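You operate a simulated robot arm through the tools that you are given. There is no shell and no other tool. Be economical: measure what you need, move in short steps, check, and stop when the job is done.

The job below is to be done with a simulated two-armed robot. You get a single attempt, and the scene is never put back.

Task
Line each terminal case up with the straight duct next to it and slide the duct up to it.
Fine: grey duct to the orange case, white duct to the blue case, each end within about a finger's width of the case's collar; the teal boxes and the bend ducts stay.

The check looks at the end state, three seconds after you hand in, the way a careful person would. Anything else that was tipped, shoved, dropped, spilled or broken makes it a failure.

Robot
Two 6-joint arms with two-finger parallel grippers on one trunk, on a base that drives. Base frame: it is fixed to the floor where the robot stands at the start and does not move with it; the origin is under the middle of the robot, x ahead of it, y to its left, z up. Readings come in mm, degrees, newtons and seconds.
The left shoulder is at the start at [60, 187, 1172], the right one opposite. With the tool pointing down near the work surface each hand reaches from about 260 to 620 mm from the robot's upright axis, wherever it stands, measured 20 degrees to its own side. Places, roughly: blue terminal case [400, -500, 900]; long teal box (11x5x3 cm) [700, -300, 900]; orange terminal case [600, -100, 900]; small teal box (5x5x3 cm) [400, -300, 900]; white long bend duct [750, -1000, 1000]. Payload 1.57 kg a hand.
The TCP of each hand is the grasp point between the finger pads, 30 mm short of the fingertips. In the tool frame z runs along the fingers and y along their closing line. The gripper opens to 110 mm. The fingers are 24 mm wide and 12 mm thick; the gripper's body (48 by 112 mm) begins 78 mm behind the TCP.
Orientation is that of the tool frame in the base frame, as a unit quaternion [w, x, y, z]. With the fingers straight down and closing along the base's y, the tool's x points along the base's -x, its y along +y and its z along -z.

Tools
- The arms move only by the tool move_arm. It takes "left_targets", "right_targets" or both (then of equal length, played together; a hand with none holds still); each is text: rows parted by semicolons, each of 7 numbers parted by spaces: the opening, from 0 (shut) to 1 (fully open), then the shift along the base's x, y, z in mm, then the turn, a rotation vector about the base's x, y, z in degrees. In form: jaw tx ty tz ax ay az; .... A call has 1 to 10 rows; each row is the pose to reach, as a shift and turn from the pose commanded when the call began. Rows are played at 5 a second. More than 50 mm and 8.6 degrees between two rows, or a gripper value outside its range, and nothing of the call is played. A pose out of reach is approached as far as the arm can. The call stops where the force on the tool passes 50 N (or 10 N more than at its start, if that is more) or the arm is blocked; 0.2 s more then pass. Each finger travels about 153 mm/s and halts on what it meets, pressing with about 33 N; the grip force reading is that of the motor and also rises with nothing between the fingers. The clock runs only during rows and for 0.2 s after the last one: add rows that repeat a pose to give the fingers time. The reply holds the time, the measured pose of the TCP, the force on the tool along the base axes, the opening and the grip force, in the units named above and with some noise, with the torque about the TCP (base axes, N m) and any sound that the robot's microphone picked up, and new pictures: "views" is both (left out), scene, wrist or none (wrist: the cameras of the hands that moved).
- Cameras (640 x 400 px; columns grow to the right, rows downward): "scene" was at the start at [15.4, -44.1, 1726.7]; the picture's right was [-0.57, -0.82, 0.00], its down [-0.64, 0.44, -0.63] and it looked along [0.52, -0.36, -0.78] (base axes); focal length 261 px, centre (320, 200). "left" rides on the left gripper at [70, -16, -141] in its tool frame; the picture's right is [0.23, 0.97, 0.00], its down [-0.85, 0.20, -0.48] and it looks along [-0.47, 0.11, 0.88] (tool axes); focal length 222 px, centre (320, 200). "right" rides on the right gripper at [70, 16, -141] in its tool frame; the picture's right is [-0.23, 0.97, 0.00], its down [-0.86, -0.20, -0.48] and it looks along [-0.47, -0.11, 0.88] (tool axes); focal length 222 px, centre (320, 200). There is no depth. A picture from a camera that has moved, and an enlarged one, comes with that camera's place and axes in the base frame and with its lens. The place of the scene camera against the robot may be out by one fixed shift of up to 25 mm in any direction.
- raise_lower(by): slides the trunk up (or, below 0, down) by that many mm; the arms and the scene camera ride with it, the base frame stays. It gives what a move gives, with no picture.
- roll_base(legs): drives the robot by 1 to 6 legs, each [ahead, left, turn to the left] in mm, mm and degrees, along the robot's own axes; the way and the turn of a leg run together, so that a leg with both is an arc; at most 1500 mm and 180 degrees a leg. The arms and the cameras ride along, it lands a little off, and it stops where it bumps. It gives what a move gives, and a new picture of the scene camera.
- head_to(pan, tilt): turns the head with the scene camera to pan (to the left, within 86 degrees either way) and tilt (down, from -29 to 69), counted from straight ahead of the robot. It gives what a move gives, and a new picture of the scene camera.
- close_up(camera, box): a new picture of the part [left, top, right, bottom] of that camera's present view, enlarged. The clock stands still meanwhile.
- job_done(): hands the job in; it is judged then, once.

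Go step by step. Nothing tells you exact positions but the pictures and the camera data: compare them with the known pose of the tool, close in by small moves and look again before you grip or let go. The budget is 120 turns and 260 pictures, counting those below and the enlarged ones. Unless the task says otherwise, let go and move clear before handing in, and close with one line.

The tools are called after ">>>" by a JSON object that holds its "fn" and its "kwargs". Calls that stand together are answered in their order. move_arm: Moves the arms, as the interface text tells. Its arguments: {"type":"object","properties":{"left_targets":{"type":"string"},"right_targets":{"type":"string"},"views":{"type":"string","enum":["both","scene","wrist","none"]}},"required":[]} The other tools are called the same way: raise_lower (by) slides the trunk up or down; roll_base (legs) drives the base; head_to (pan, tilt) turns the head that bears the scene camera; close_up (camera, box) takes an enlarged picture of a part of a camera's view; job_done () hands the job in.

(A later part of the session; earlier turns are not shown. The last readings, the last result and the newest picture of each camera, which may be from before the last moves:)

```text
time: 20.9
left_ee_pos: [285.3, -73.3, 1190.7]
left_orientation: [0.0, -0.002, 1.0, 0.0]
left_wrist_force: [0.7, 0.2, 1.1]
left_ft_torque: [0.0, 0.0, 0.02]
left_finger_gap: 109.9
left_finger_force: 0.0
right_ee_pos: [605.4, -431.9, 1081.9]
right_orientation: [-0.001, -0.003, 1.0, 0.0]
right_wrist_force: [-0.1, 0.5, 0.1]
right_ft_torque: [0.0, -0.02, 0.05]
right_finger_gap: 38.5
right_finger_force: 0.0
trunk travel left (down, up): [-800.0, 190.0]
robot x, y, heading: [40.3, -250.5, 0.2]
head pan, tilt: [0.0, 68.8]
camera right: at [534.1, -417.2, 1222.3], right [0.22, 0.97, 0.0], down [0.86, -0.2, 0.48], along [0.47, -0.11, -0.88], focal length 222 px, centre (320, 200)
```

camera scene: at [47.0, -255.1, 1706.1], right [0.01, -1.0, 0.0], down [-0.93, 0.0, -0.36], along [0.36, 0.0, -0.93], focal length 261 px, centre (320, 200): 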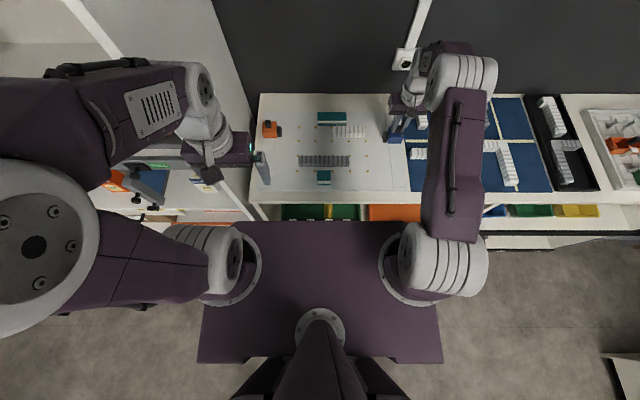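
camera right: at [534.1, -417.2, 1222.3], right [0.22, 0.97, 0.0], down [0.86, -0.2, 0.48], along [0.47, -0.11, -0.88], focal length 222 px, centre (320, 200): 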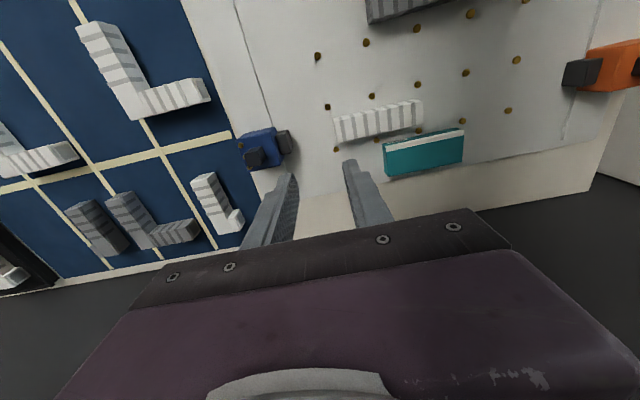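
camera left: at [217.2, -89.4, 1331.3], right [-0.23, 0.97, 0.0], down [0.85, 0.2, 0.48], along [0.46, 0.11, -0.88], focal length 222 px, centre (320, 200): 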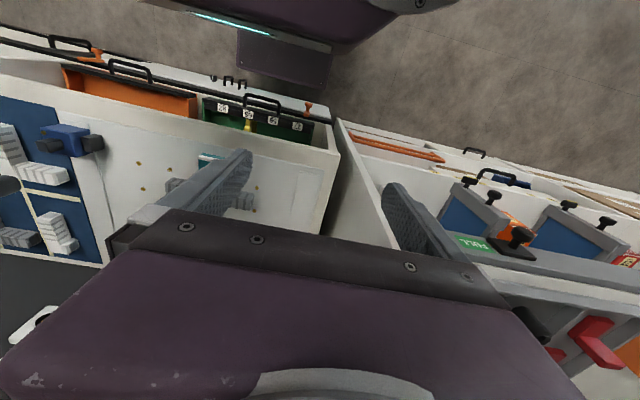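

Released cleanly. I turn the right tool 90° so the fingers close across the duct (along x), above its near end.

>>> {"fn": "move_arm", "kwargs": {"right_targets": "0.5 0 5 0 0 0 8.5;0.5 0 10 0 0 0 17;0.5 0 15 0 0 0 25.5;0.5 0 20 0 0 0 34;0.5 0 25 0 0 0 42.5;0.5 0 30 0 0 0 51;0.5 -2 35 0 0 0 59.5;0.5 -4 40 0 0 0 68;0.5 -6 45 0 0 0 76.5;0.5 -6 47 0 0 0 85", "views": "none"}}

>>> {"fn": "move_arm", "kwargs": {"right_targets": "0.5 0 0 0 0 0 5;0.5 0 0 0 0 0 5", "views": "both"}}

```text
time: 23.1
left_ee_pos: [285.2, -73.2, 1190.9]
left_orientation: [0.0, -0.003, 1.0, 0.0]
left_wrist_force: [0.2, 1.0, 1.5]
left_ft_torque: [0.0, 0.01, 0.0]
left_finger_gap: 110.2
left_finger_force: 0.0
right_ee_pos: [598.4, -386.0, 1085.3]
right_orientation: [-0.001, -0.678, 0.735, 0.0]
right_wrist_force: [-0.4, 0.0, 0.3]
right_ft_torque: [-0.01, 0.01, 0.02]
right_finger_gap: 55.1
right_finger_force: 0.1
trunk travel left (down, up): [-800.0, 190.0]
robot x, y, heading: [43.5, -251.5, 0.2]
head pan, tilt: [0.0, 68.8]
```

```text
time: 23.7
left_ee_pos: [285.9, -72.8, 1191.1]
left_orientation: [0.0, -0.003, 1.0, 0.0]
left_wrist_force: [-0.5, 0.3, 0.2]
left_ft_torque: [-0.03, -0.04, 0.03]
left_finger_gap: 110.0
left_finger_force: 0.0
right_ee_pos: [599.1, -386.6, 1084.9]
right_orientation: [0.0, 0.709, -0.706, 0.0]
right_wrist_force: [-0.5, -0.3, -0.2]
right_ft_torque: [-0.03, -0.01, 0.02]
right_finger_gap: 54.9
right_finger_force: 0.2
trunk travel left (down, up): [-800.0, 190.0]
robot x, y, heading: [39.9, -252.5, 0.4]
head pan, tilt: [0.0, 68.8]
camera scene: at [49.6, -252.6, 1706.0], right [0.01, -1.0, 0.0], down [-0.93, -0.01, -0.36], along [0.36, 0.0, -0.93], focal length 261 px, centre (320, 200)
camera right: at [581.7, -457.6, 1224.5], right [-0.98, 0.22, 0.0], down [0.19, 0.86, 0.48], along [0.11, 0.47, -0.88], focal length 222 px, centre (320, 200)
```

scene: 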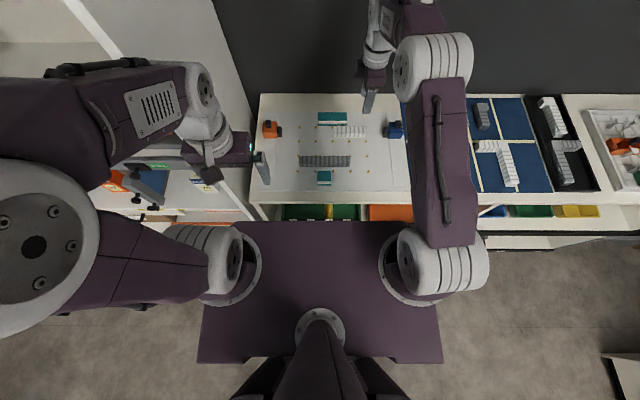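
right: 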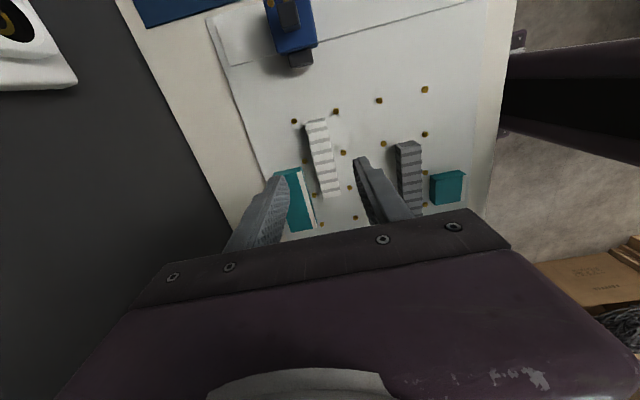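

The view is good: the duct lies between the open fingers. I descend to about 60 mm above gripping height and look.

>>> {"fn": "move_arm", "kwargs": {"right_targets": "0.5 0 0 -35 0 0 0;0.5 0 0 -70 0 0 0;0.5 0 0 -105 0 0 0;0.5 0 0 -105 0 0 0", "views": "wrist"}}

>>> {"fn": "close_up", "kwargs": {"camera": "right", "box": [220, 90, 420, 215]}}

```text
time: 24.7
left_ee_pos: [285.8, -74.5, 1191.0]
left_orientation: [0.0, -0.002, 1.0, 0.0]
left_wrist_force: [-0.5, 0.5, 0.0]
left_ft_torque: [0.0, -0.04, 0.03]
left_finger_gap: 109.7
left_finger_force: 0.1
right_ee_pos: [598.9, -385.1, 979.4]
right_orientation: [0.0, 0.709, -0.706, 0.0]
right_wrist_force: [0.1, -0.3, 0.3]
right_ft_torque: [0.01, 0.0, 0.01]
right_finger_gap: 55.1
right_finger_force: 0.0
trunk travel left (down, up): [-800.0, 190.0]
robot x, y, heading: [41.1, -254.5, 0.3]
head pan, tilt: [0.0, 68.8]
camera right: at [582.0, -456.0, 1120.1], right [-0.97, 0.22, 0.0], down [0.19, 0.86, 0.48], along [0.11, 0.47, -0.88], focal length 222 px, centre (320, 200)
```

right: 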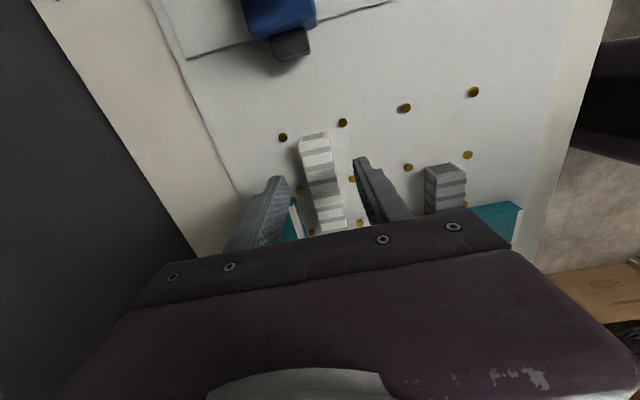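

```text
3.20 times, centred on (320, 152) of right
camera zoom: at [582.0, -456.0, 1120.1], right [-0.97, 0.22, 0.0], down [0.19, 0.86, 0.48], along [0.11, 0.47, -0.88], focal length 711 px, centre (320, 352)
```

zoom: 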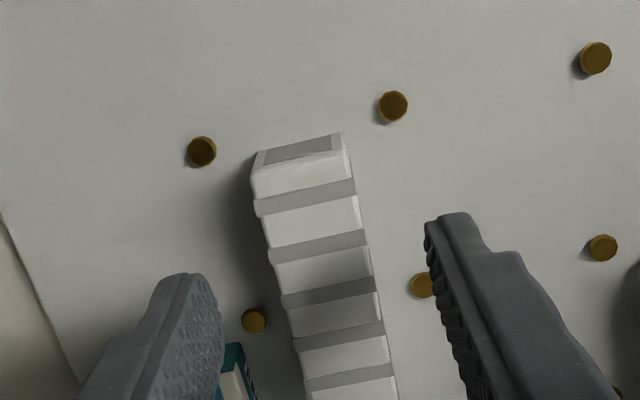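

The duct is centred (x ≈ 600) and the left finger clears the teal box's corner (about y −361). I narrow the jaw, shift 3 mm away from the box and go down to grip.

>>> {"fn": "move_arm", "kwargs": {"right_targets": "0.4 1 -4 -12 0 0 0;0.4 1 -4 -24 0 0 0;0.4 1 -4 -36 0 0 0;0.4 1 -4 -44 0 0 0;0.4 1 -4 -44 0 0 0", "views": "wrist"}}

>>> {"fn": "close_up", "kwargs": {"camera": "right", "box": [220, 100, 420, 225]}}

```text
time: 25.9
left_ee_pos: [285.3, -73.9, 1190.6]
left_orientation: [0.0, -0.002, 1.0, 0.0]
left_wrist_force: [0.3, -0.3, -0.7]
left_ft_torque: [0.0, 0.0, -0.03]
left_finger_gap: 109.9
left_finger_force: 0.0
right_ee_pos: [600.7, -389.9, 934.7]
right_orientation: [0.0, 0.709, -0.706, 0.001]
right_wrist_force: [-0.2, 0.4, 0.0]
right_ft_torque: [-0.01, -0.05, 0.02]
right_finger_gap: 44.0
right_finger_force: 0.0
trunk travel left (down, up): [-800.0, 190.0]
robot x, y, heading: [37.0, -254.3, 0.3]
head pan, tilt: [0.0, 68.8]
camera right: at [583.4, -460.0, 1074.8], right [-0.97, 0.22, 0.0], down [0.2, 0.86, 0.48], along [0.11, 0.47, -0.88], focal length 222 px, centre (320, 200)
```

right: 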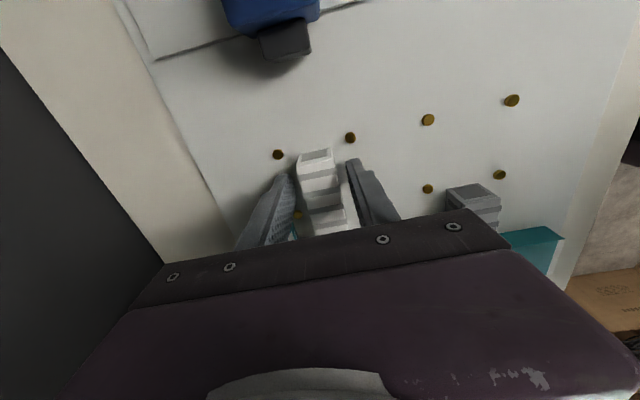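

```text
3.20 times, centred on (320, 162) of right
camera zoom: at [583.4, -460.0, 1074.8], right [-0.97, 0.22, 0.0], down [0.2, 0.86, 0.48], along [0.11, 0.47, -0.88], focal length 711 px, centre (320, 320)
```

zoom: 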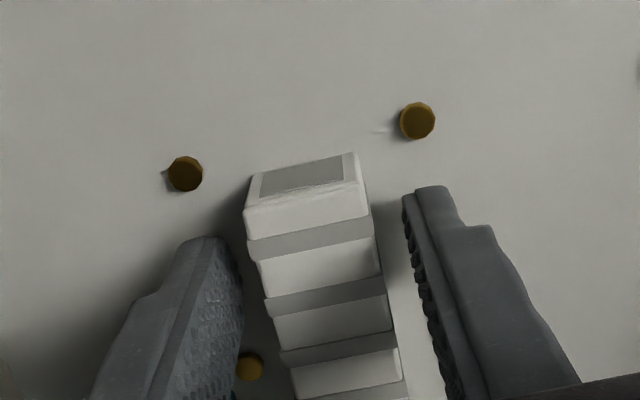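

The fingers straddle the duct. I close on it and slide it 58 mm towards the blue collar (gap about 66 mm).

>>> {"fn": "move_arm", "kwargs": {"right_targets": "0.2 0 0 0 0 0 0;0.2 0 0 0 0 0 0;0.2 0 0 0 0 0 0", "views": "none"}}

>>> {"fn": "move_arm", "kwargs": {"right_targets": "0.2 0 -12 0 0 0 0;0.2 0 -24 0 0 0 0;0.2 0 -36 0 0 0 0;0.2 0 -48 0 0 0 0;0.2 0 -58 0 0 0 0;0.2 0 -58 0 0 0 0", "views": "both"}}

>>> {"fn": "close_up", "kwargs": {"camera": "right", "box": [220, 80, 420, 205]}}

>>> {"fn": "close_up", "kwargs": {"camera": "scene", "box": [300, 90, 428, 170]}}

```text
time: 26.7
left_ee_pos: [284.9, -73.5, 1191.0]
left_orientation: [0.0, -0.002, 1.0, 0.0]
left_wrist_force: [-1.3, 0.3, 0.6]
left_ft_torque: [-0.04, -0.02, 0.01]
left_finger_gap: 109.8
left_finger_force: 0.1
right_ee_pos: [600.7, -388.7, 934.1]
right_orientation: [-0.001, 0.709, -0.705, 0.0]
right_wrist_force: [-0.8, -0.6, -0.8]
right_ft_torque: [-0.01, 0.02, 0.0]
right_finger_gap: 27.0
right_finger_force: 33.2
trunk travel left (down, up): [-800.0, 190.0]
robot x, y, heading: [42.2, -252.8, 0.3]
head pan, tilt: [0.0, 68.8]
```

```text
time: 28.1
left_ee_pos: [284.9, -72.3, 1190.0]
left_orientation: [0.001, -0.002, 1.0, 0.0]
left_wrist_force: [0.0, -0.5, -1.2]
left_ft_torque: [0.01, 0.03, -0.02]
left_finger_gap: 110.0
left_finger_force: 0.1
right_ee_pos: [602.5, -448.2, 935.0]
right_orientation: [0.0, 0.708, -0.706, 0.001]
right_wrist_force: [0.2, 0.4, -0.1]
right_ft_torque: [-0.03, -0.01, 0.0]
right_finger_gap: 26.9
right_finger_force: 33.1
trunk travel left (down, up): [-800.0, 190.0]
robot x, y, heading: [39.5, -252.0, 0.5]
head pan, tilt: [0.0, 68.8]
camera scene: at [49.6, -252.4, 1706.0], right [0.01, -1.0, 0.0], down [-0.93, -0.01, -0.36], along [0.36, 0.0, -0.93], focal length 261 px, centre (320, 200)
camera right: at [585.0, -519.7, 1076.5], right [-0.97, 0.22, 0.0], down [0.2, 0.86, 0.48], along [0.11, 0.47, -0.88], focal length 222 px, centre (320, 200)
```

scene: 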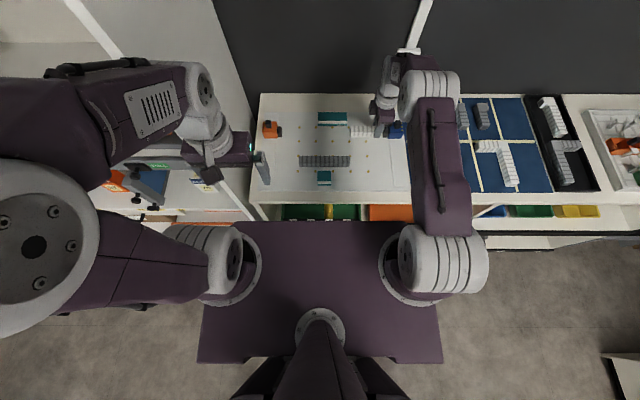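
right: 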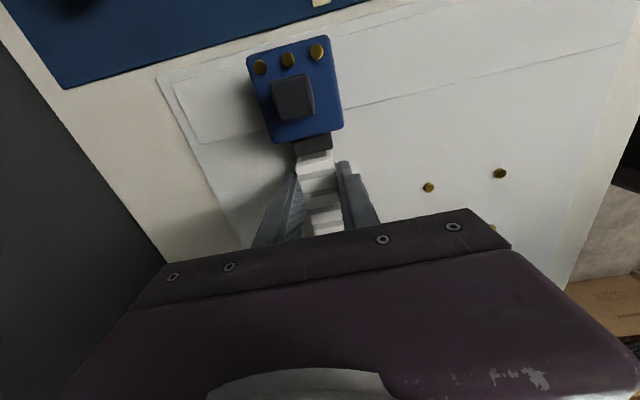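

```text
3.20 times, centred on (320, 142) of right
camera zoom: at [585.0, -519.7, 1076.5], right [-0.97, 0.22, 0.0], down [0.2, 0.86, 0.48], along [0.11, 0.47, -0.88], focal length 711 px, centre (320, 384)
```

zoom: 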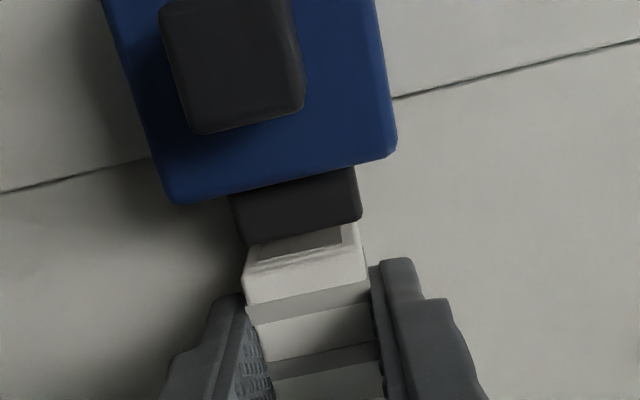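

```text
5.00 times, centred on (364, 130) of scene
camera zoom: at [49.6, -252.4, 1706.0], right [0.01, -1.0, 0.0], down [-0.93, -0.01, -0.36], along [0.36, 0.0, -0.93], focal length 1304 px, centre (100, 550)
```

zoom: 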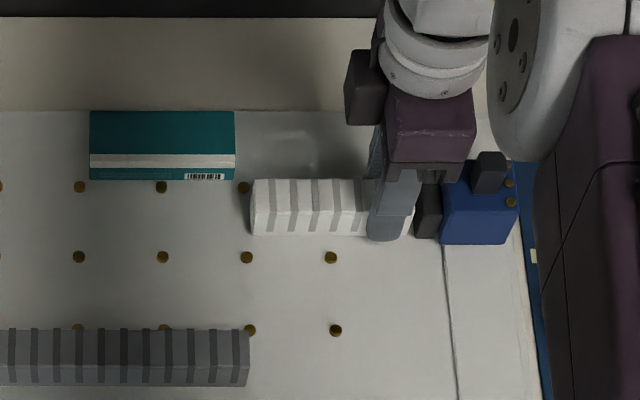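

The alignment is good and about 7 mm of gap remains. I slide 5 mm more.

>>> {"fn": "move_arm", "kwargs": {"right_targets": "0.2 -1 -2 0 0 0 0;0.2 -1 -5 0 0 0 0;0.2 -1 -5 0 0 0 0", "views": "none"}}

>>> {"fn": "close_up", "kwargs": {"camera": "right", "box": [260, 110, 380, 185]}}

```text
time: 28.9
left_ee_pos: [285.8, -74.7, 1190.7]
left_orientation: [0.0, -0.002, 1.0, 0.001]
left_wrist_force: [0.5, 0.6, -0.3]
left_ft_torque: [-0.01, 0.01, 0.0]
left_finger_gap: 110.1
left_finger_force: 0.2
right_ee_pos: [598.7, -453.4, 935.1]
right_orientation: [0.0, 0.709, -0.705, 0.0]
right_wrist_force: [-0.2, 0.1, -0.2]
right_ft_torque: [-0.02, 0.01, 0.01]
right_finger_gap: 26.5
right_finger_force: 32.4
trunk travel left (down, up): [-800.0, 190.0]
robot x, y, heading: [37.4, -251.6, 0.3]
head pan, tilt: [0.0, 68.8]
```

```text
5.33 times, centred on (320, 148) of right
camera zoom: at [582.5, -524.0, 1075.4], right [-0.97, 0.22, 0.0], down [0.2, 0.86, 0.48], along [0.11, 0.47, -0.88], focal length 1185 px, centre (320, 480)
```

zoom: 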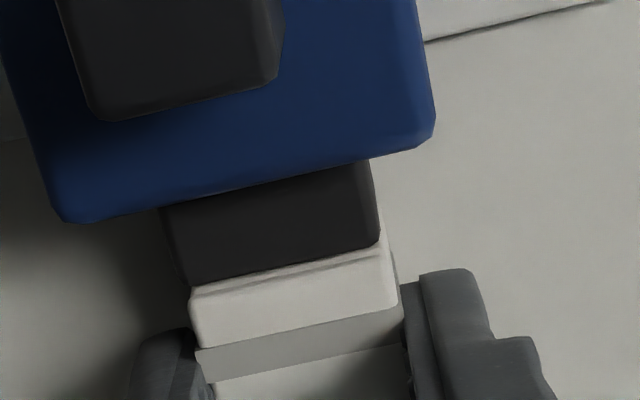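

The white duct now meets the blue collar with about 2 mm left. I open and rise.

>>> {"fn": "move_arm", "kwargs": {"right_targets": "0.4 0 0 0 0 0 0;0.4 0 0 0 0 0 0;0.4 0 0 30 0 0 0;0.4 0 0 70 0 0 0;0.4 0 0 110 0 0 0;0.4 0 0 150 0 0 0", "views": "none"}}

>>> {"fn": "close_up", "kwargs": {"camera": "right", "box": [200, 40, 520, 240]}}

```text
time: 30.3
left_ee_pos: [284.7, -72.7, 1191.0]
left_orientation: [0.0, -0.002, 1.0, 0.0]
left_wrist_force: [0.5, 0.5, -0.2]
left_ft_torque: [0.01, -0.02, 0.01]
left_finger_gap: 110.1
left_finger_force: 0.1
right_ee_pos: [599.4, -453.1, 1084.4]
right_orientation: [0.0, 0.709, -0.705, 0.0]
right_wrist_force: [-0.7, 0.1, -0.2]
right_ft_torque: [0.02, -0.03, -0.02]
right_finger_gap: 44.1
right_finger_force: 0.1
trunk travel left (down, up): [-800.0, 190.0]
robot x, y, heading: [40.8, -249.9, 0.5]
head pan, tilt: [0.0, 68.8]
```

```text
2.00 times, centred on (360, 140) of right
camera zoom: at [581.2, -523.1, 1223.6], right [-0.97, 0.22, 0.0], down [0.2, 0.86, 0.48], along [0.11, 0.47, -0.88], focal length 444 px, centre (240, 320)
```

zoom: 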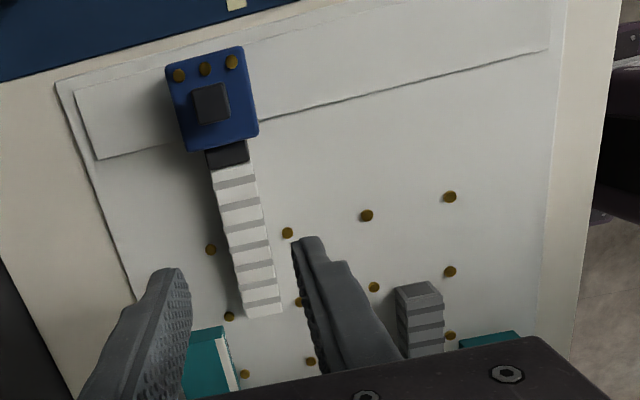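

White and blue are done. For orange I'll use the right hand too (keeping this finger direction), so I move the left hand further back and left, clear of the panel, then drive left.

>>> {"fn": "move_arm", "kwargs": {"left_targets": "1 -20 20 0 0 0 0;1 -40 45 0 0 0 0;1 -60 70 0 0 0 0;1 -80 95 0 0 0 0;1 -95 115 0 0 0 0;1 -95 115 0 0 0 0", "right_targets": "0.4 -20 20 10 0 0 0;0.4 -40 40 20 0 0 0;0.4 -60 60 20 0 0 0;0.4 -80 80 20 0 0 0;0.4 -100 100 20 0 0 0;0.4 -100 110 20 0 0 0", "views": "scene"}}

```text
time: 31.7
left_ee_pos: [204.3, 57.4, 1179.2]
left_orientation: [-0.001, -0.002, 1.0, -0.001]
left_wrist_force: [-0.3, -0.1, -0.5]
left_ft_torque: [-0.05, 0.01, -0.01]
left_finger_gap: 109.9
left_finger_force: 0.1
left hand out of reach, approached as far as the arm can: row 2, 3, 4, 5, 6
right_ee_pos: [498.7, -341.4, 1104.7]
right_orientation: [0.0, 0.709, -0.705, 0.0]
right_wrist_force: [0.9, -0.5, -0.5]
right_ft_torque: [0.04, 0.0, -0.01]
right_finger_gap: 44.1
right_finger_force: 0.1
trunk travel left (down, up): [-800.0, 190.0]
robot x, y, heading: [41.5, -253.9, 0.4]
head pan, tilt: [0.0, 68.8]
camera scene: at [50.6, -252.9, 1706.0], right [0.01, -1.0, 0.0], down [-0.93, 0.0, -0.36], along [0.36, 0.0, -0.93], focal length 261 px, centre (320, 200)
```

scene: 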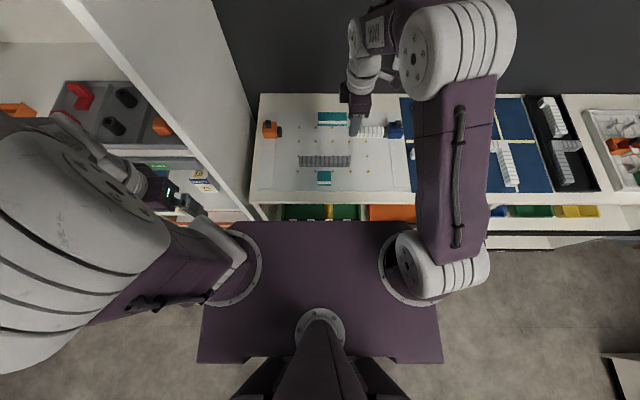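

The left arm is now clear in front of the rack. I drive 150 mm to the left and 15 mm ahead.

>>> {"fn": "roll_base", "kwargs": {"legs": [[15, 150, 0]]}}

```text
time: 33.1
left_ee_pos: [218.5, 209.0, 1180.3]
left_orientation: [-0.001, -0.002, 1.0, 0.0]
left_wrist_force: [-0.7, -0.2, 0.4]
left_ft_torque: [0.01, -0.01, 0.01]
left_finger_gap: 109.9
left_finger_force: 0.0
right_ee_pos: [511.5, -191.9, 1105.8]
right_orientation: [0.0, 0.709, -0.705, -0.001]
right_wrist_force: [0.0, 0.3, 0.1]
right_ft_torque: [0.01, -0.01, 0.01]
right_finger_gap: 44.1
right_finger_force: 0.0
trunk travel left (down, up): [-800.0, 190.0]
robot x, y, heading: [54.2, -96.1, 0.4]
head pan, tilt: [0.0, 68.8]
camera scene: at [63.1, -103.4, 1706.0], right [0.0, -1.0, 0.0], down [-0.93, 0.0, -0.36], along [0.36, 0.0, -0.93], focal length 261 px, centre (320, 200)
```

scene: 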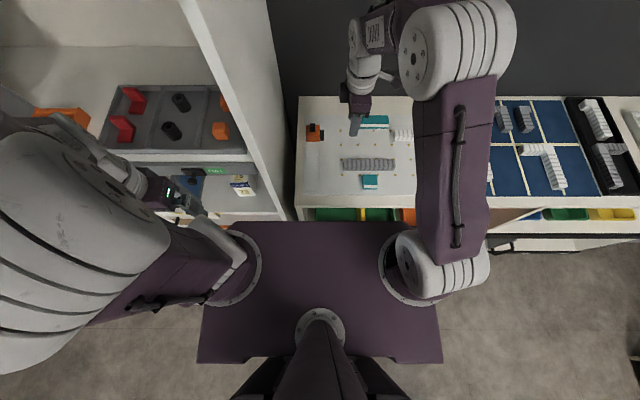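

>>> {"fn": "move_arm", "kwargs": {"right_targets": "0.4 26 30 0 0 0 0;0.4 52 60 0 0 0 0;0.4 79 92 0 0 0 0;0.4 79 92 0 0 0 0", "views": "both"}}

>>> {"fn": "close_up", "kwargs": {"camera": "right", "box": [240, 80, 400, 200]}}

>>> {"fn": "close_up", "kwargs": {"camera": "scene", "box": [290, 90, 418, 210]}}

```text
time: 34.1
left_ee_pos: [218.6, 210.6, 1179.1]
left_orientation: [-0.001, -0.003, 1.0, 0.0]
left_wrist_force: [-0.4, 0.0, -0.8]
left_ft_torque: [0.04, 0.01, -0.02]
left_finger_gap: 110.1
left_finger_force: 0.0
right_ee_pos: [591.3, -98.7, 1102.7]
right_orientation: [0.001, 0.708, -0.706, 0.0]
right_wrist_force: [0.2, 0.2, 0.4]
right_ft_torque: [0.02, 0.01, -0.01]
right_finger_gap: 43.9
right_finger_force: 0.0
trunk travel left (down, up): [-800.0, 190.0]
robot x, y, heading: [54.6, -99.2, 0.3]
head pan, tilt: [0.0, 68.8]
camera scene: at [63.0, -100.4, 1706.0], right [0.0, -1.0, 0.0], down [-0.93, 0.0, -0.36], along [0.36, 0.0, -0.93], focal length 261 px, centre (320, 200)
camera right: at [573.8, -170.3, 1244.0], right [-0.97, 0.22, 0.0], down [0.2, 0.86, 0.48], along [0.11, 0.47, -0.88], focal length 222 px, centre (320, 200)
```

scene: 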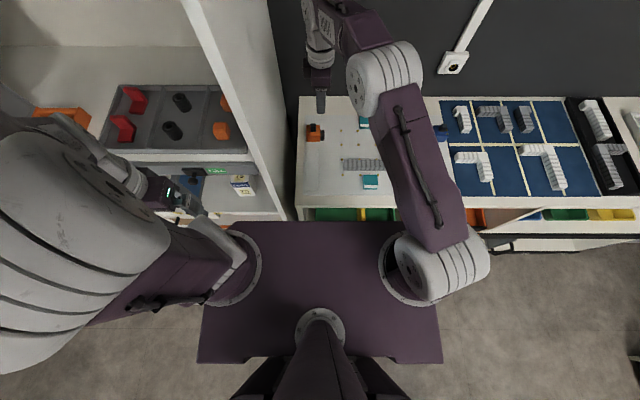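
right: 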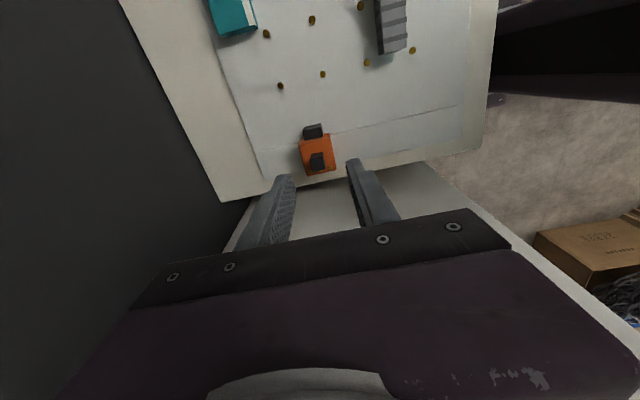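

```text
3.33 times, centred on (320, 140) of right
camera zoom: at [573.8, -170.3, 1244.0], right [-0.97, 0.22, 0.0], down [0.2, 0.86, 0.48], along [0.11, 0.47, -0.88], focal length 740 px, centre (320, 400)
```

zoom: 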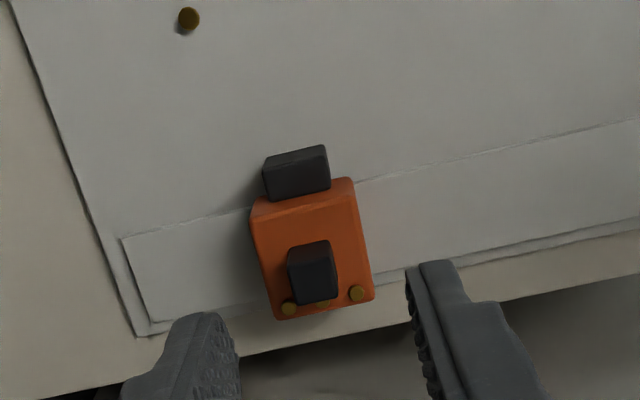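

```text
3.33 times, centred on (354, 150) of scene
camera zoom: at [63.0, -100.4, 1706.0], right [0.0, -1.0, 0.0], down [-0.93, 0.0, -0.36], along [0.36, 0.0, -0.93], focal length 870 px, centre (207, 367)
```

zoom: 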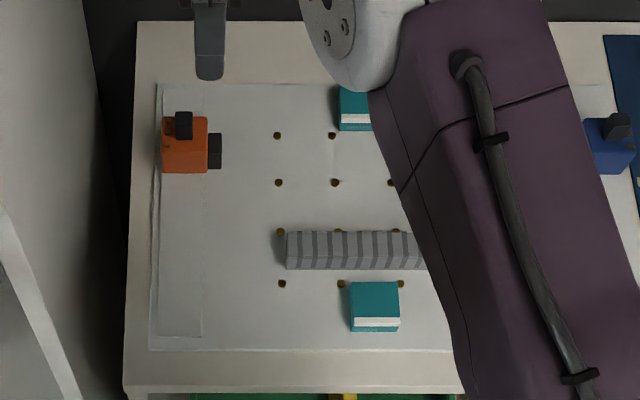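

The orange knob is at about (600,−70) and its collar axis at x 600; the grey channel axis is x 480, so it needs −120. I go above the knob and down.

>>> {"fn": "move_arm", "kwargs": {"right_targets": "0.4 4 15 -20 0 0 0;0.4 9 29 -50 0 0 0;0.4 9 29 -90 0 0 0;0.4 9 29 -120 0 0 0;0.4 9 29 -120 0 0 0", "views": "wrist"}}

>>> {"fn": "close_up", "kwargs": {"camera": "right", "box": [240, 120, 400, 220]}}

```text
time: 35.3
left_ee_pos: [218.6, 210.1, 1180.0]
left_orientation: [-0.002, -0.002, 1.0, -0.001]
left_wrist_force: [-0.4, -0.1, 0.0]
left_ft_torque: [0.04, -0.01, 0.0]
left_finger_gap: 109.8
left_finger_force: 0.0
right_ee_pos: [601.4, -69.8, 983.4]
right_orientation: [0.001, 0.709, -0.705, 0.0]
right_wrist_force: [0.5, 0.3, -0.1]
right_ft_torque: [0.0, 0.01, 0.0]
right_finger_gap: 43.8
right_finger_force: 0.0
trunk travel left (down, up): [-800.0, 190.0]
robot x, y, heading: [52.7, -96.4, 0.0]
head pan, tilt: [0.0, 68.8]
camera right: at [583.3, -142.0, 1122.7], right [-0.97, 0.22, 0.0], down [0.2, 0.86, 0.48], along [0.11, 0.47, -0.88], focal length 222 px, centre (320, 200)
```

right: 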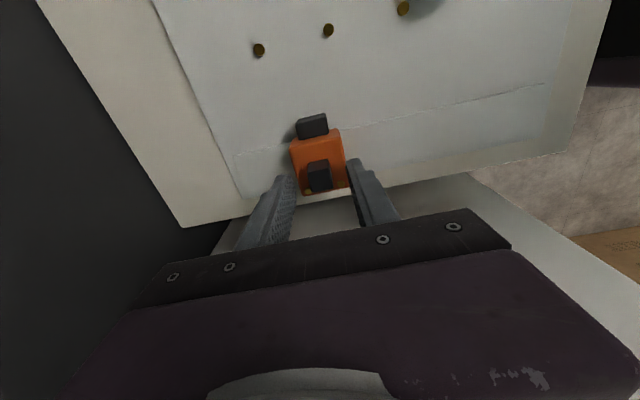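

```text
4.00 times, centred on (320, 170) of right
camera zoom: at [583.3, -142.0, 1122.7], right [-0.97, 0.22, 0.0], down [0.2, 0.86, 0.48], along [0.11, 0.47, -0.88], focal length 888 px, centre (320, 320)
```

zoom: 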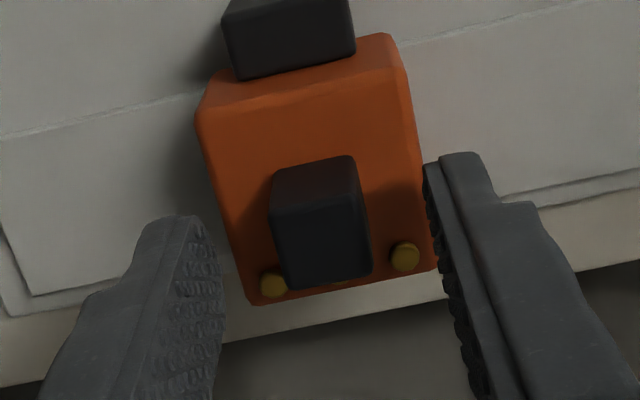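

Well centred; the case's brass studs sit 14 mm behind the knob, so I shift 3 mm away from them, lower and close.

>>> {"fn": "move_arm", "kwargs": {"right_targets": "0.4 0 -3 0 0 0 0;0.4 0 -3 -6 0 0 0;0.4 0 -3 -11 0 0 0;0.4 0 -3 -11 0 0 0", "views": "none"}}

>>> {"fn": "close_up", "kwargs": {"camera": "right", "box": [240, 120, 400, 220]}}

```text
time: 36.3
left_ee_pos: [218.6, 210.3, 1180.5]
left_orientation: [-0.001, -0.002, 1.0, -0.001]
left_wrist_force: [-1.4, -0.6, -0.8]
left_ft_torque: [-0.01, 0.01, -0.03]
left_finger_gap: 109.9
left_finger_force: 0.0
right_ee_pos: [601.0, -72.8, 974.7]
right_orientation: [0.0, 0.709, -0.705, 0.0]
right_wrist_force: [0.3, 0.0, -0.4]
right_ft_torque: [0.01, -0.01, 0.04]
right_finger_gap: 44.0
right_finger_force: 0.1
trunk travel left (down, up): [-800.0, 190.0]
robot x, y, heading: [54.5, -97.4, -0.1]
head pan, tilt: [0.0, 68.8]
```

```text
4.00 times, centred on (320, 170) of right
camera zoom: at [583.5, -143.2, 1114.2], right [-0.97, 0.22, 0.0], down [0.2, 0.86, 0.48], along [0.11, 0.47, -0.88], focal length 888 px, centre (320, 320)
```

zoom: 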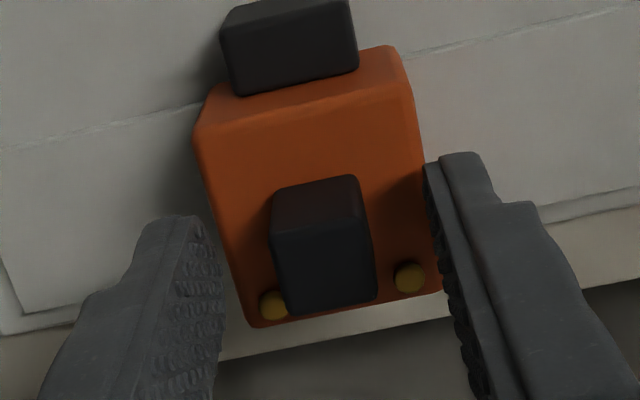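

>>> {"fn": "move_arm", "kwargs": {"right_targets": "0.4 0 0 -3 0 0 0;0.2 0 0 -3 0 0 0;0.1 0 0 -3 0 0 0;0.1 0 0 -3 0 0 0", "views": "none"}}

>>> {"fn": "close_up", "kwargs": {"camera": "right", "box": [240, 120, 400, 220]}}

```text
time: 37.3
left_ee_pos: [217.1, 211.5, 1179.8]
left_orientation: [0.0, -0.003, 1.0, 0.0]
left_wrist_force: [-0.2, -0.7, -0.4]
left_ft_torque: [0.0, 0.01, -0.02]
left_finger_gap: 110.1
left_finger_force: 0.0
right_ee_pos: [600.5, -72.0, 972.2]
right_orientation: [-0.001, 0.708, -0.706, 0.001]
right_wrist_force: [-0.7, 0.3, 6.9]
right_ft_torque: [0.06, 0.25, -0.21]
right_finger_gap: 18.0
right_finger_force: 32.8
trunk travel left (down, up): [-800.0, 190.0]
robot x, y, heading: [56.4, -99.8, 0.1]
head pan, tilt: [0.0, 68.8]
```

```text
4.00 times, centred on (320, 170) of right
camera zoom: at [582.3, -143.1, 1112.1], right [-0.97, 0.22, 0.0], down [0.2, 0.86, 0.48], along [0.11, 0.47, -0.88], focal length 888 px, centre (320, 320)
```

zoom: 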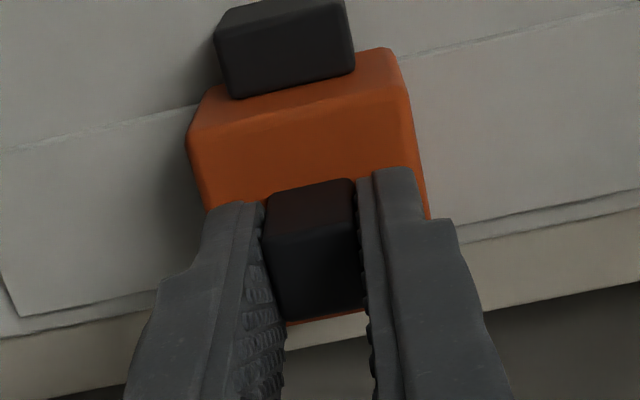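

Gripped, knob at x 600.5. I slide the orange case 100 mm in −x and check against the grey duct.

>>> {"fn": "move_arm", "kwargs": {"right_targets": "0.1 -12 0 0 0 0 0;0.1 -26 0 0 0 0 0;0.1 -40 0 0 0 0 0;0.1 -55 0 0 0 0 0;0.1 -70 0 0 0 0 0;0.1 -85 0 0 0 0 0;0.1 -100 0 0 0 0 0;0.1 -100 0 0 0 0 0", "views": "both"}}

>>> {"fn": "close_up", "kwargs": {"camera": "right", "box": [200, 0, 440, 150]}}

>>> {"fn": "close_up", "kwargs": {"camera": "scene", "box": [290, 110, 418, 190]}}

```text
time: 39.1
left_ee_pos: [216.8, 208.4, 1180.0]
left_orientation: [0.001, -0.002, 1.0, 0.0]
left_wrist_force: [-0.6, -0.2, 0.5]
left_ft_torque: [-0.02, -0.04, -0.01]
left_finger_gap: 110.1
left_finger_force: 0.0
right_ee_pos: [497.6, -72.0, 971.7]
right_orientation: [0.0, 0.708, -0.707, 0.0]
right_wrist_force: [0.3, -8.6, 15.5]
right_ft_torque: [-0.18, 0.21, -0.2]
right_finger_gap: 18.2
right_finger_force: 32.8
trunk travel left (down, up): [-800.0, 190.0]
robot x, y, heading: [53.7, -99.1, 0.3]
head pan, tilt: [0.0, 68.8]
camera scene: at [61.4, -102.2, 1706.0], right [0.0, -1.0, 0.0], down [-0.93, 0.0, -0.36], along [0.36, 0.0, -0.93], focal length 261 px, centre (320, 200)
camera right: at [480.2, -143.5, 1112.0], right [-0.97, 0.22, 0.0], down [0.2, 0.86, 0.48], along [0.11, 0.47, -0.88], focal length 222 px, centre (320, 200)
```

scene: 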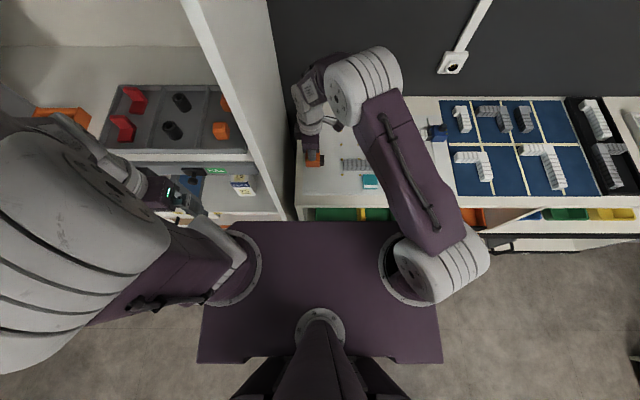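
right: 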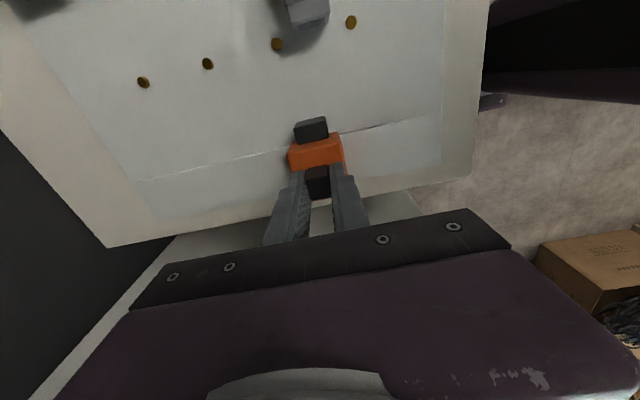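

```text
2.67 times, centred on (320, 75) of right
camera zoom: at [480.2, -143.5, 1112.0], right [-0.97, 0.22, 0.0], down [0.2, 0.86, 0.48], along [0.11, 0.47, -0.88], focal length 592 px, centre (320, 533)
```

zoom: 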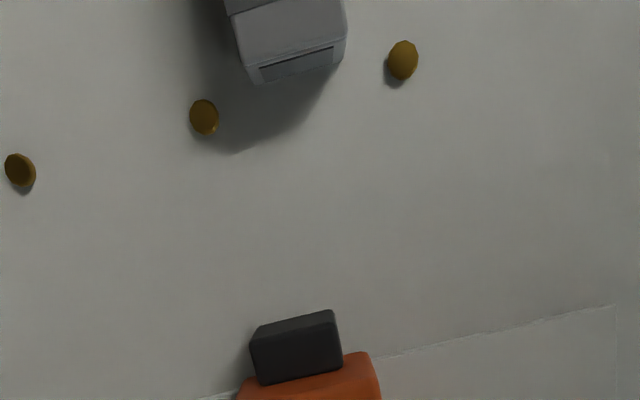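

```text
5.00 times, centred on (354, 150) of scene
camera zoom: at [61.4, -102.2, 1706.0], right [0.0, -1.0, 0.0], down [-0.93, 0.0, -0.36], along [0.36, 0.0, -0.93], focal length 1304 px, centre (150, 450)
```

zoom: 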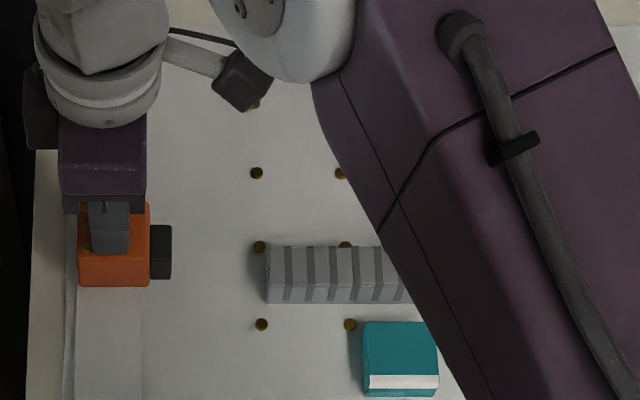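

Collar at about x 495.6, grey duct axis about 479 — both views agree on 17 mm more.

>>> {"fn": "move_arm", "kwargs": {"right_targets": "0.1 -6 -1 1 0 0 0;0.1 -12 -1 1 0 0 0;0.1 -17 -1 1 0 0 0;0.1 -17 -1 1 0 0 0", "views": "none"}}

>>> {"fn": "close_up", "kwargs": {"camera": "right", "box": [200, 0, 440, 150]}}

>>> {"fn": "close_up", "kwargs": {"camera": "scene", "box": [290, 110, 418, 190]}}

```text
time: 40.1
left_ee_pos: [216.8, 208.8, 1180.0]
left_orientation: [0.0, -0.003, 1.0, 0.001]
left_wrist_force: [0.7, -0.4, 1.1]
left_ft_torque: [0.0, 0.0, -0.01]
left_finger_gap: 110.0
left_finger_force: 0.1
right_ee_pos: [482.2, -72.7, 971.9]
right_orientation: [0.001, 0.709, -0.705, 0.0]
right_wrist_force: [-1.3, -8.6, 8.3]
right_ft_torque: [0.39, 0.02, -0.23]
right_finger_gap: 17.8
right_finger_force: 32.9
trunk travel left (down, up): [-800.0, 190.0]
robot x, y, heading: [55.6, -100.6, 0.4]
head pan, tilt: [0.0, 68.8]
```

```text
2.67 times, centred on (320, 75) of right
camera zoom: at [464.7, -143.5, 1112.0], right [-0.97, 0.22, 0.0], down [0.2, 0.86, 0.48], along [0.11, 0.47, -0.88], focal length 592 px, centre (320, 533)
```

zoom: 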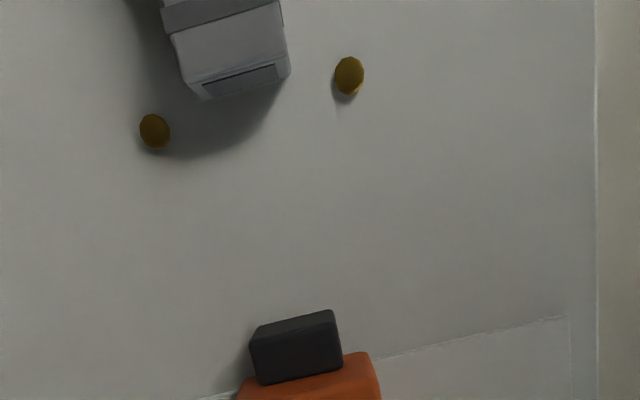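

```text
5.00 times, centred on (354, 150) of scene
camera zoom: at [61.8, -102.2, 1706.0], right [0.0, -1.0, 0.0], down [-0.93, 0.0, -0.36], along [0.36, 0.0, -0.93], focal length 1304 px, centre (150, 450)
```

zoom: 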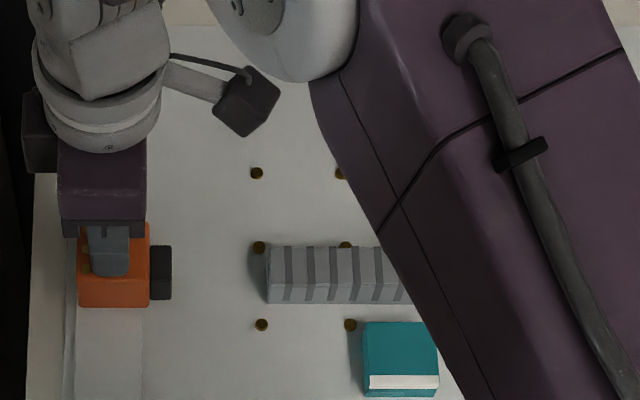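

The orange collar is lined up (480 vs 479). I release, rise, and go to the grey duct's far part at y ≈ −325, between pegs and away from the teal box.

>>> {"fn": "move_arm", "kwargs": {"right_targets": "0.3 0 0 0 0 0 0;0.3 0 0 0 0 0 0;0.3 0 0 30 0 0 0;0.3 0 0 75 0 0 0;0.4 0 -15 115 0 0 0;0.4 0 -60 115 0 0 0;0.4 0 -105 115 0 0 0;0.4 0 -150 115 0 0 0;0.4 0 -195 115 0 0 0;0.4 -2 -240 115 0 0 0", "views": "none"}}

>>> {"fn": "move_arm", "kwargs": {"right_targets": "0.4 0 -12 -30 0 0 0;0.4 0 -12 -70 0 0 0;0.4 0 -12 -105 0 0 0;0.4 0 -12 -105 0 0 0", "views": "both"}}

>>> {"fn": "close_up", "kwargs": {"camera": "right", "box": [220, 90, 420, 215]}}

```text
time: 42.3
left_ee_pos: [219.4, 210.0, 1179.7]
left_orientation: [-0.001, -0.002, 1.0, 0.0]
left_wrist_force: [-1.0, -0.4, -1.3]
left_ft_torque: [0.02, -0.02, 0.0]
left_finger_gap: 109.8
left_finger_force: 0.0
right_ee_pos: [482.9, -315.9, 1083.0]
right_orientation: [-0.001, 0.709, -0.706, -0.001]
right_wrist_force: [-0.9, 0.0, -0.5]
right_ft_torque: [0.01, 0.01, 0.02]
right_finger_gap: 44.1
right_finger_force: 0.1
trunk travel left (down, up): [-800.0, 190.0]
robot x, y, heading: [56.8, -97.0, 0.2]
head pan, tilt: [0.0, 68.8]
```

```text
time: 43.3
left_ee_pos: [218.1, 210.7, 1179.1]
left_orientation: [-0.001, -0.002, 1.0, -0.001]
left_wrist_force: [0.3, 0.1, 0.3]
left_ft_torque: [0.01, -0.02, 0.04]
left_finger_gap: 110.2
left_finger_force: 0.0
right_ee_pos: [479.8, -325.8, 982.0]
right_orientation: [-0.001, 0.708, -0.706, 0.0]
right_wrist_force: [-0.2, -0.7, 0.0]
right_ft_torque: [0.0, 0.03, 0.0]
right_finger_gap: 43.9
right_finger_force: 0.1
trunk travel left (down, up): [-800.0, 190.0]
robot x, y, heading: [51.2, -101.1, 0.4]
head pan, tilt: [0.0, 68.8]
camera scene: at [63.1, -99.8, 1706.0], right [0.0, -1.0, 0.0], down [-0.93, 0.0, -0.36], along [0.36, 0.0, -0.93], focal length 261 px, centre (320, 200)
camera right: at [462.6, -395.8, 1122.6], right [-0.97, 0.22, 0.0], down [0.2, 0.86, 0.48], along [0.11, 0.47, -0.88], focal length 222 px, centre (320, 200)
```

scene: 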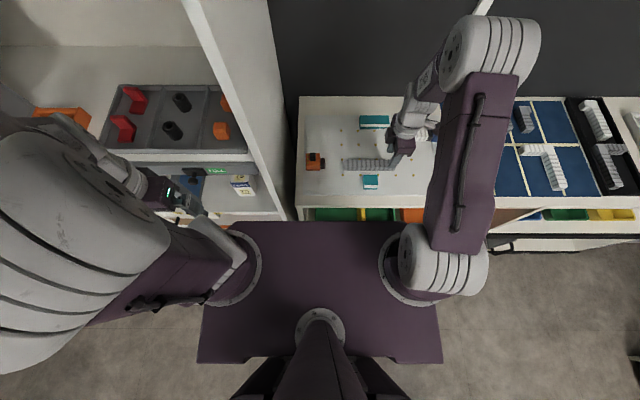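
right: 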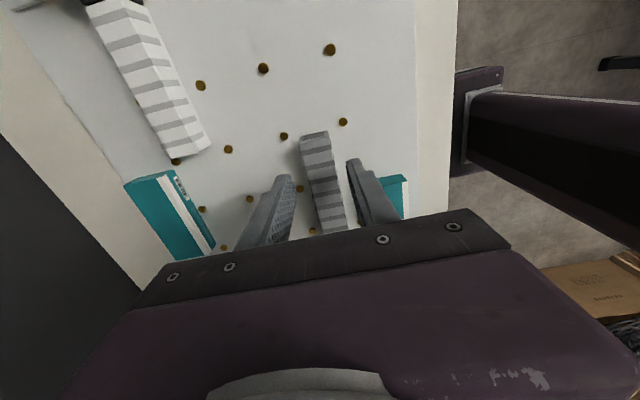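

```text
3.20 times, centred on (320, 152) of right
camera zoom: at [462.6, -395.8, 1122.6], right [-0.97, 0.22, 0.0], down [0.2, 0.86, 0.48], along [0.11, 0.47, -0.88], focal length 711 px, centre (320, 352)
```

zoom: 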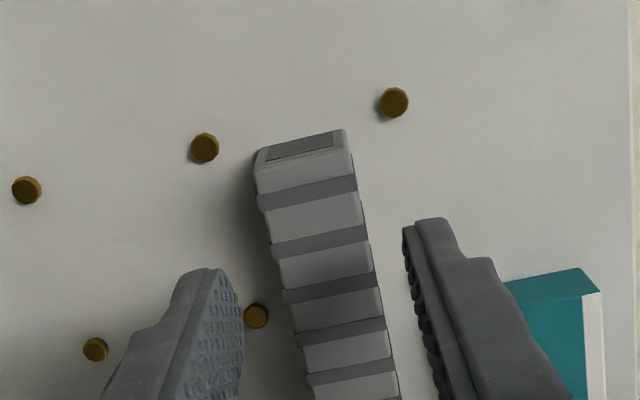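

The duct is centred between the fingers; the small teal box starts about 20 mm in front of it, so I'll only open a little on release. Down to grip.

>>> {"fn": "move_arm", "kwargs": {"right_targets": "0.4 0 0 -15 0 0 0;0.4 0 0 -30 0 0 0;0.4 0 0 -46 0 0 0;0.3 0 0 -46 0 0 0;0.2 0 0 -46 0 0 0;0.2 0 0 -46 0 0 0", "views": "wrist"}}

>>> {"fn": "close_up", "kwargs": {"camera": "scene", "box": [290, 110, 418, 190]}}

```text
time: 44.7
left_ee_pos: [218.9, 209.9, 1179.0]
left_orientation: [0.0, -0.001, 1.0, -0.002]
left_wrist_force: [0.5, 0.3, -0.3]
left_ft_torque: [-0.04, 0.02, 0.0]
left_finger_gap: 110.0
left_finger_force: 0.0
right_ee_pos: [480.2, -323.7, 937.9]
right_orientation: [0.0, 0.709, -0.705, 0.0]
right_wrist_force: [0.7, 0.9, 0.6]
right_ft_torque: [-0.01, 0.03, -0.02]
right_finger_gap: 27.0
right_finger_force: 32.9
trunk travel left (down, up): [-800.0, 190.0]
robot x, y, heading: [56.6, -99.7, 0.5]
head pan, tilt: [0.0, 68.8]
camera right: at [463.5, -394.5, 1076.8], right [-0.97, 0.22, 0.0], down [0.2, 0.86, 0.48], along [0.11, 0.47, -0.88], focal length 222 px, centre (320, 200)
```

right: 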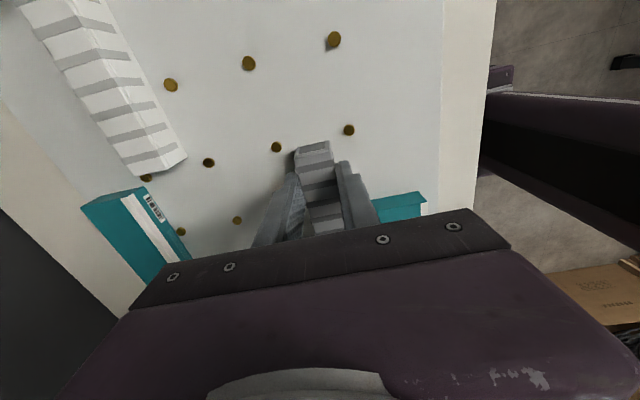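

```text
5.00 times, centred on (354, 150) of scene
camera zoom: at [63.7, -99.9, 1706.0], right [0.0, -1.0, 0.0], down [-0.93, 0.0, -0.36], along [0.36, 0.0, -0.93], focal length 1304 px, centre (150, 450)
```

zoom: 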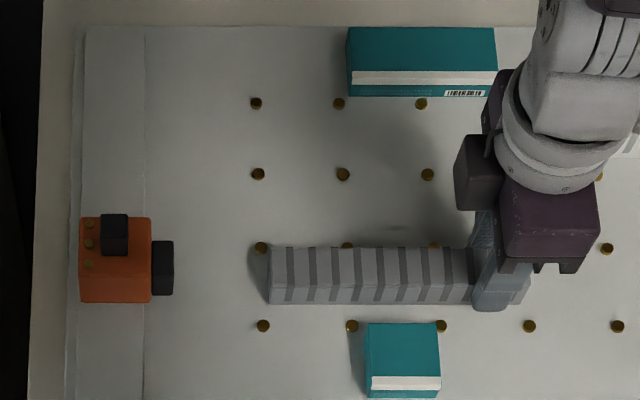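

Gap reads about 65 mm. I slide the grey duct 58 mm in +y.

>>> {"fn": "move_arm", "kwargs": {"right_targets": "0.2 0 12 0 0 0 0;0.2 0 24 0 0 0 0;0.2 0 36 0 0 0 0;0.2 0 48 0 0 0 0;0.2 0 58 0 0 0 0;0.2 0 58 0 0 0 0", "views": "wrist"}}

>>> {"fn": "close_up", "kwargs": {"camera": "scene", "box": [290, 110, 418, 190]}}

```text
time: 46.1
left_ee_pos: [218.3, 210.6, 1179.5]
left_orientation: [-0.001, -0.003, 1.0, -0.001]
left_wrist_force: [0.0, -0.6, 0.8]
left_ft_torque: [-0.01, 0.0, 0.03]
left_finger_gap: 109.8
left_finger_force: 0.2
right_ee_pos: [479.5, -266.3, 936.7]
right_orientation: [0.0, 0.708, -0.706, 0.0]
right_wrist_force: [-0.2, 0.9, 0.3]
right_ft_torque: [0.14, -0.02, -0.01]
right_finger_gap: 26.7
right_finger_force: 33.0
trunk travel left (down, up): [-800.0, 190.0]
robot x, y, heading: [51.3, -98.9, 0.2]
head pan, tilt: [0.0, 68.8]
camera right: at [463.1, -336.8, 1076.6], right [-0.97, 0.22, 0.0], down [0.2, 0.86, 0.48], along [0.11, 0.47, -0.88], focal length 222 px, centre (320, 200)
```

right: 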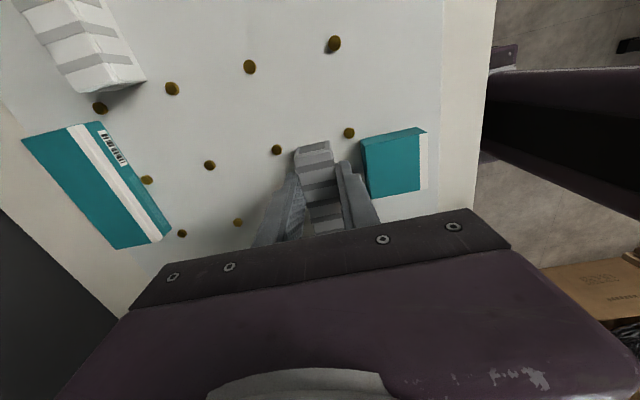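

```text
5.00 times, centred on (354, 150) of scene
camera zoom: at [63.4, -100.0, 1706.0], right [0.0, -1.0, 0.0], down [-0.93, 0.0, -0.36], along [0.36, 0.0, -0.93], focal length 1304 px, centre (150, 450)
```

zoom: 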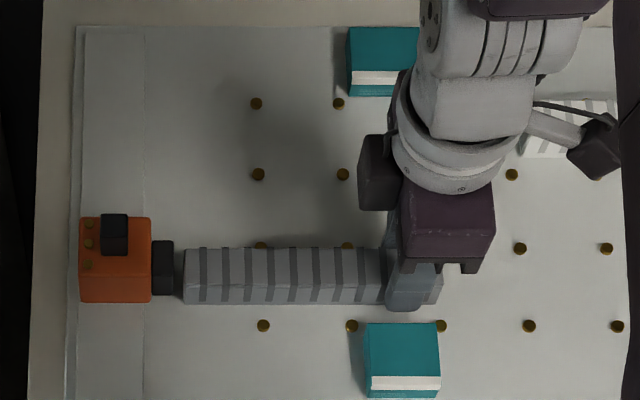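

About 7 mm of gap is left and the duct sits ~4 mm nearer the robot than the collar's axis. I shift it +4 in x and +5 in y while gripped.

>>> {"fn": "move_arm", "kwargs": {"right_targets": "0.2 4 0 0 0 0 0;0.2 4 3 0 0 0 0;0.2 4 5 0 0 0 0;0.2 4 5 0 0 0 0", "views": "none"}}

>>> {"fn": "close_up", "kwargs": {"camera": "scene", "box": [300, 130, 380, 180]}}

```text
time: 47.1
left_ee_pos: [218.2, 211.1, 1178.4]
left_orientation: [0.0, -0.003, 1.0, 0.0]
left_wrist_force: [0.2, 0.0, 0.4]
left_ft_torque: [-0.01, 0.0, 0.0]
left_finger_gap: 110.2
left_finger_force: 0.0
right_ee_pos: [485.0, -260.7, 935.4]
right_orientation: [0.0, 0.708, -0.706, 0.001]
right_wrist_force: [0.9, -0.2, 0.4]
right_ft_torque: [-0.05, -0.02, 0.01]
right_finger_gap: 26.8
right_finger_force: 32.9
trunk travel left (down, up): [-800.0, 190.0]
robot x, y, heading: [58.1, -99.0, 0.2]
head pan, tilt: [0.0, 68.8]
```

```text
8.00 times, centred on (340, 155) of scene
camera zoom: at [63.6, -99.8, 1706.0], right [0.0, -1.0, 0.0], down [-0.93, 0.0, -0.36], along [0.36, 0.0, -0.93], focal length 2087 px, centre (160, 560)
```

zoom: 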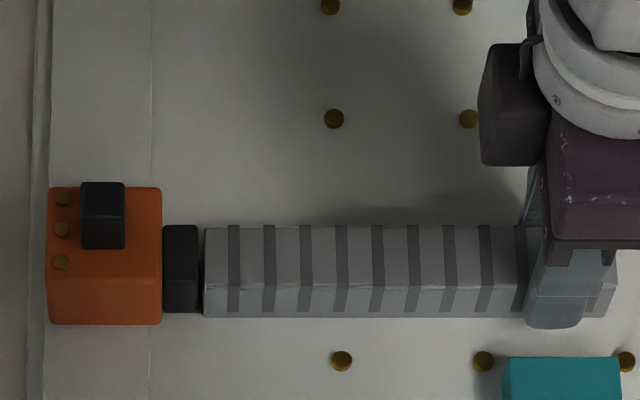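

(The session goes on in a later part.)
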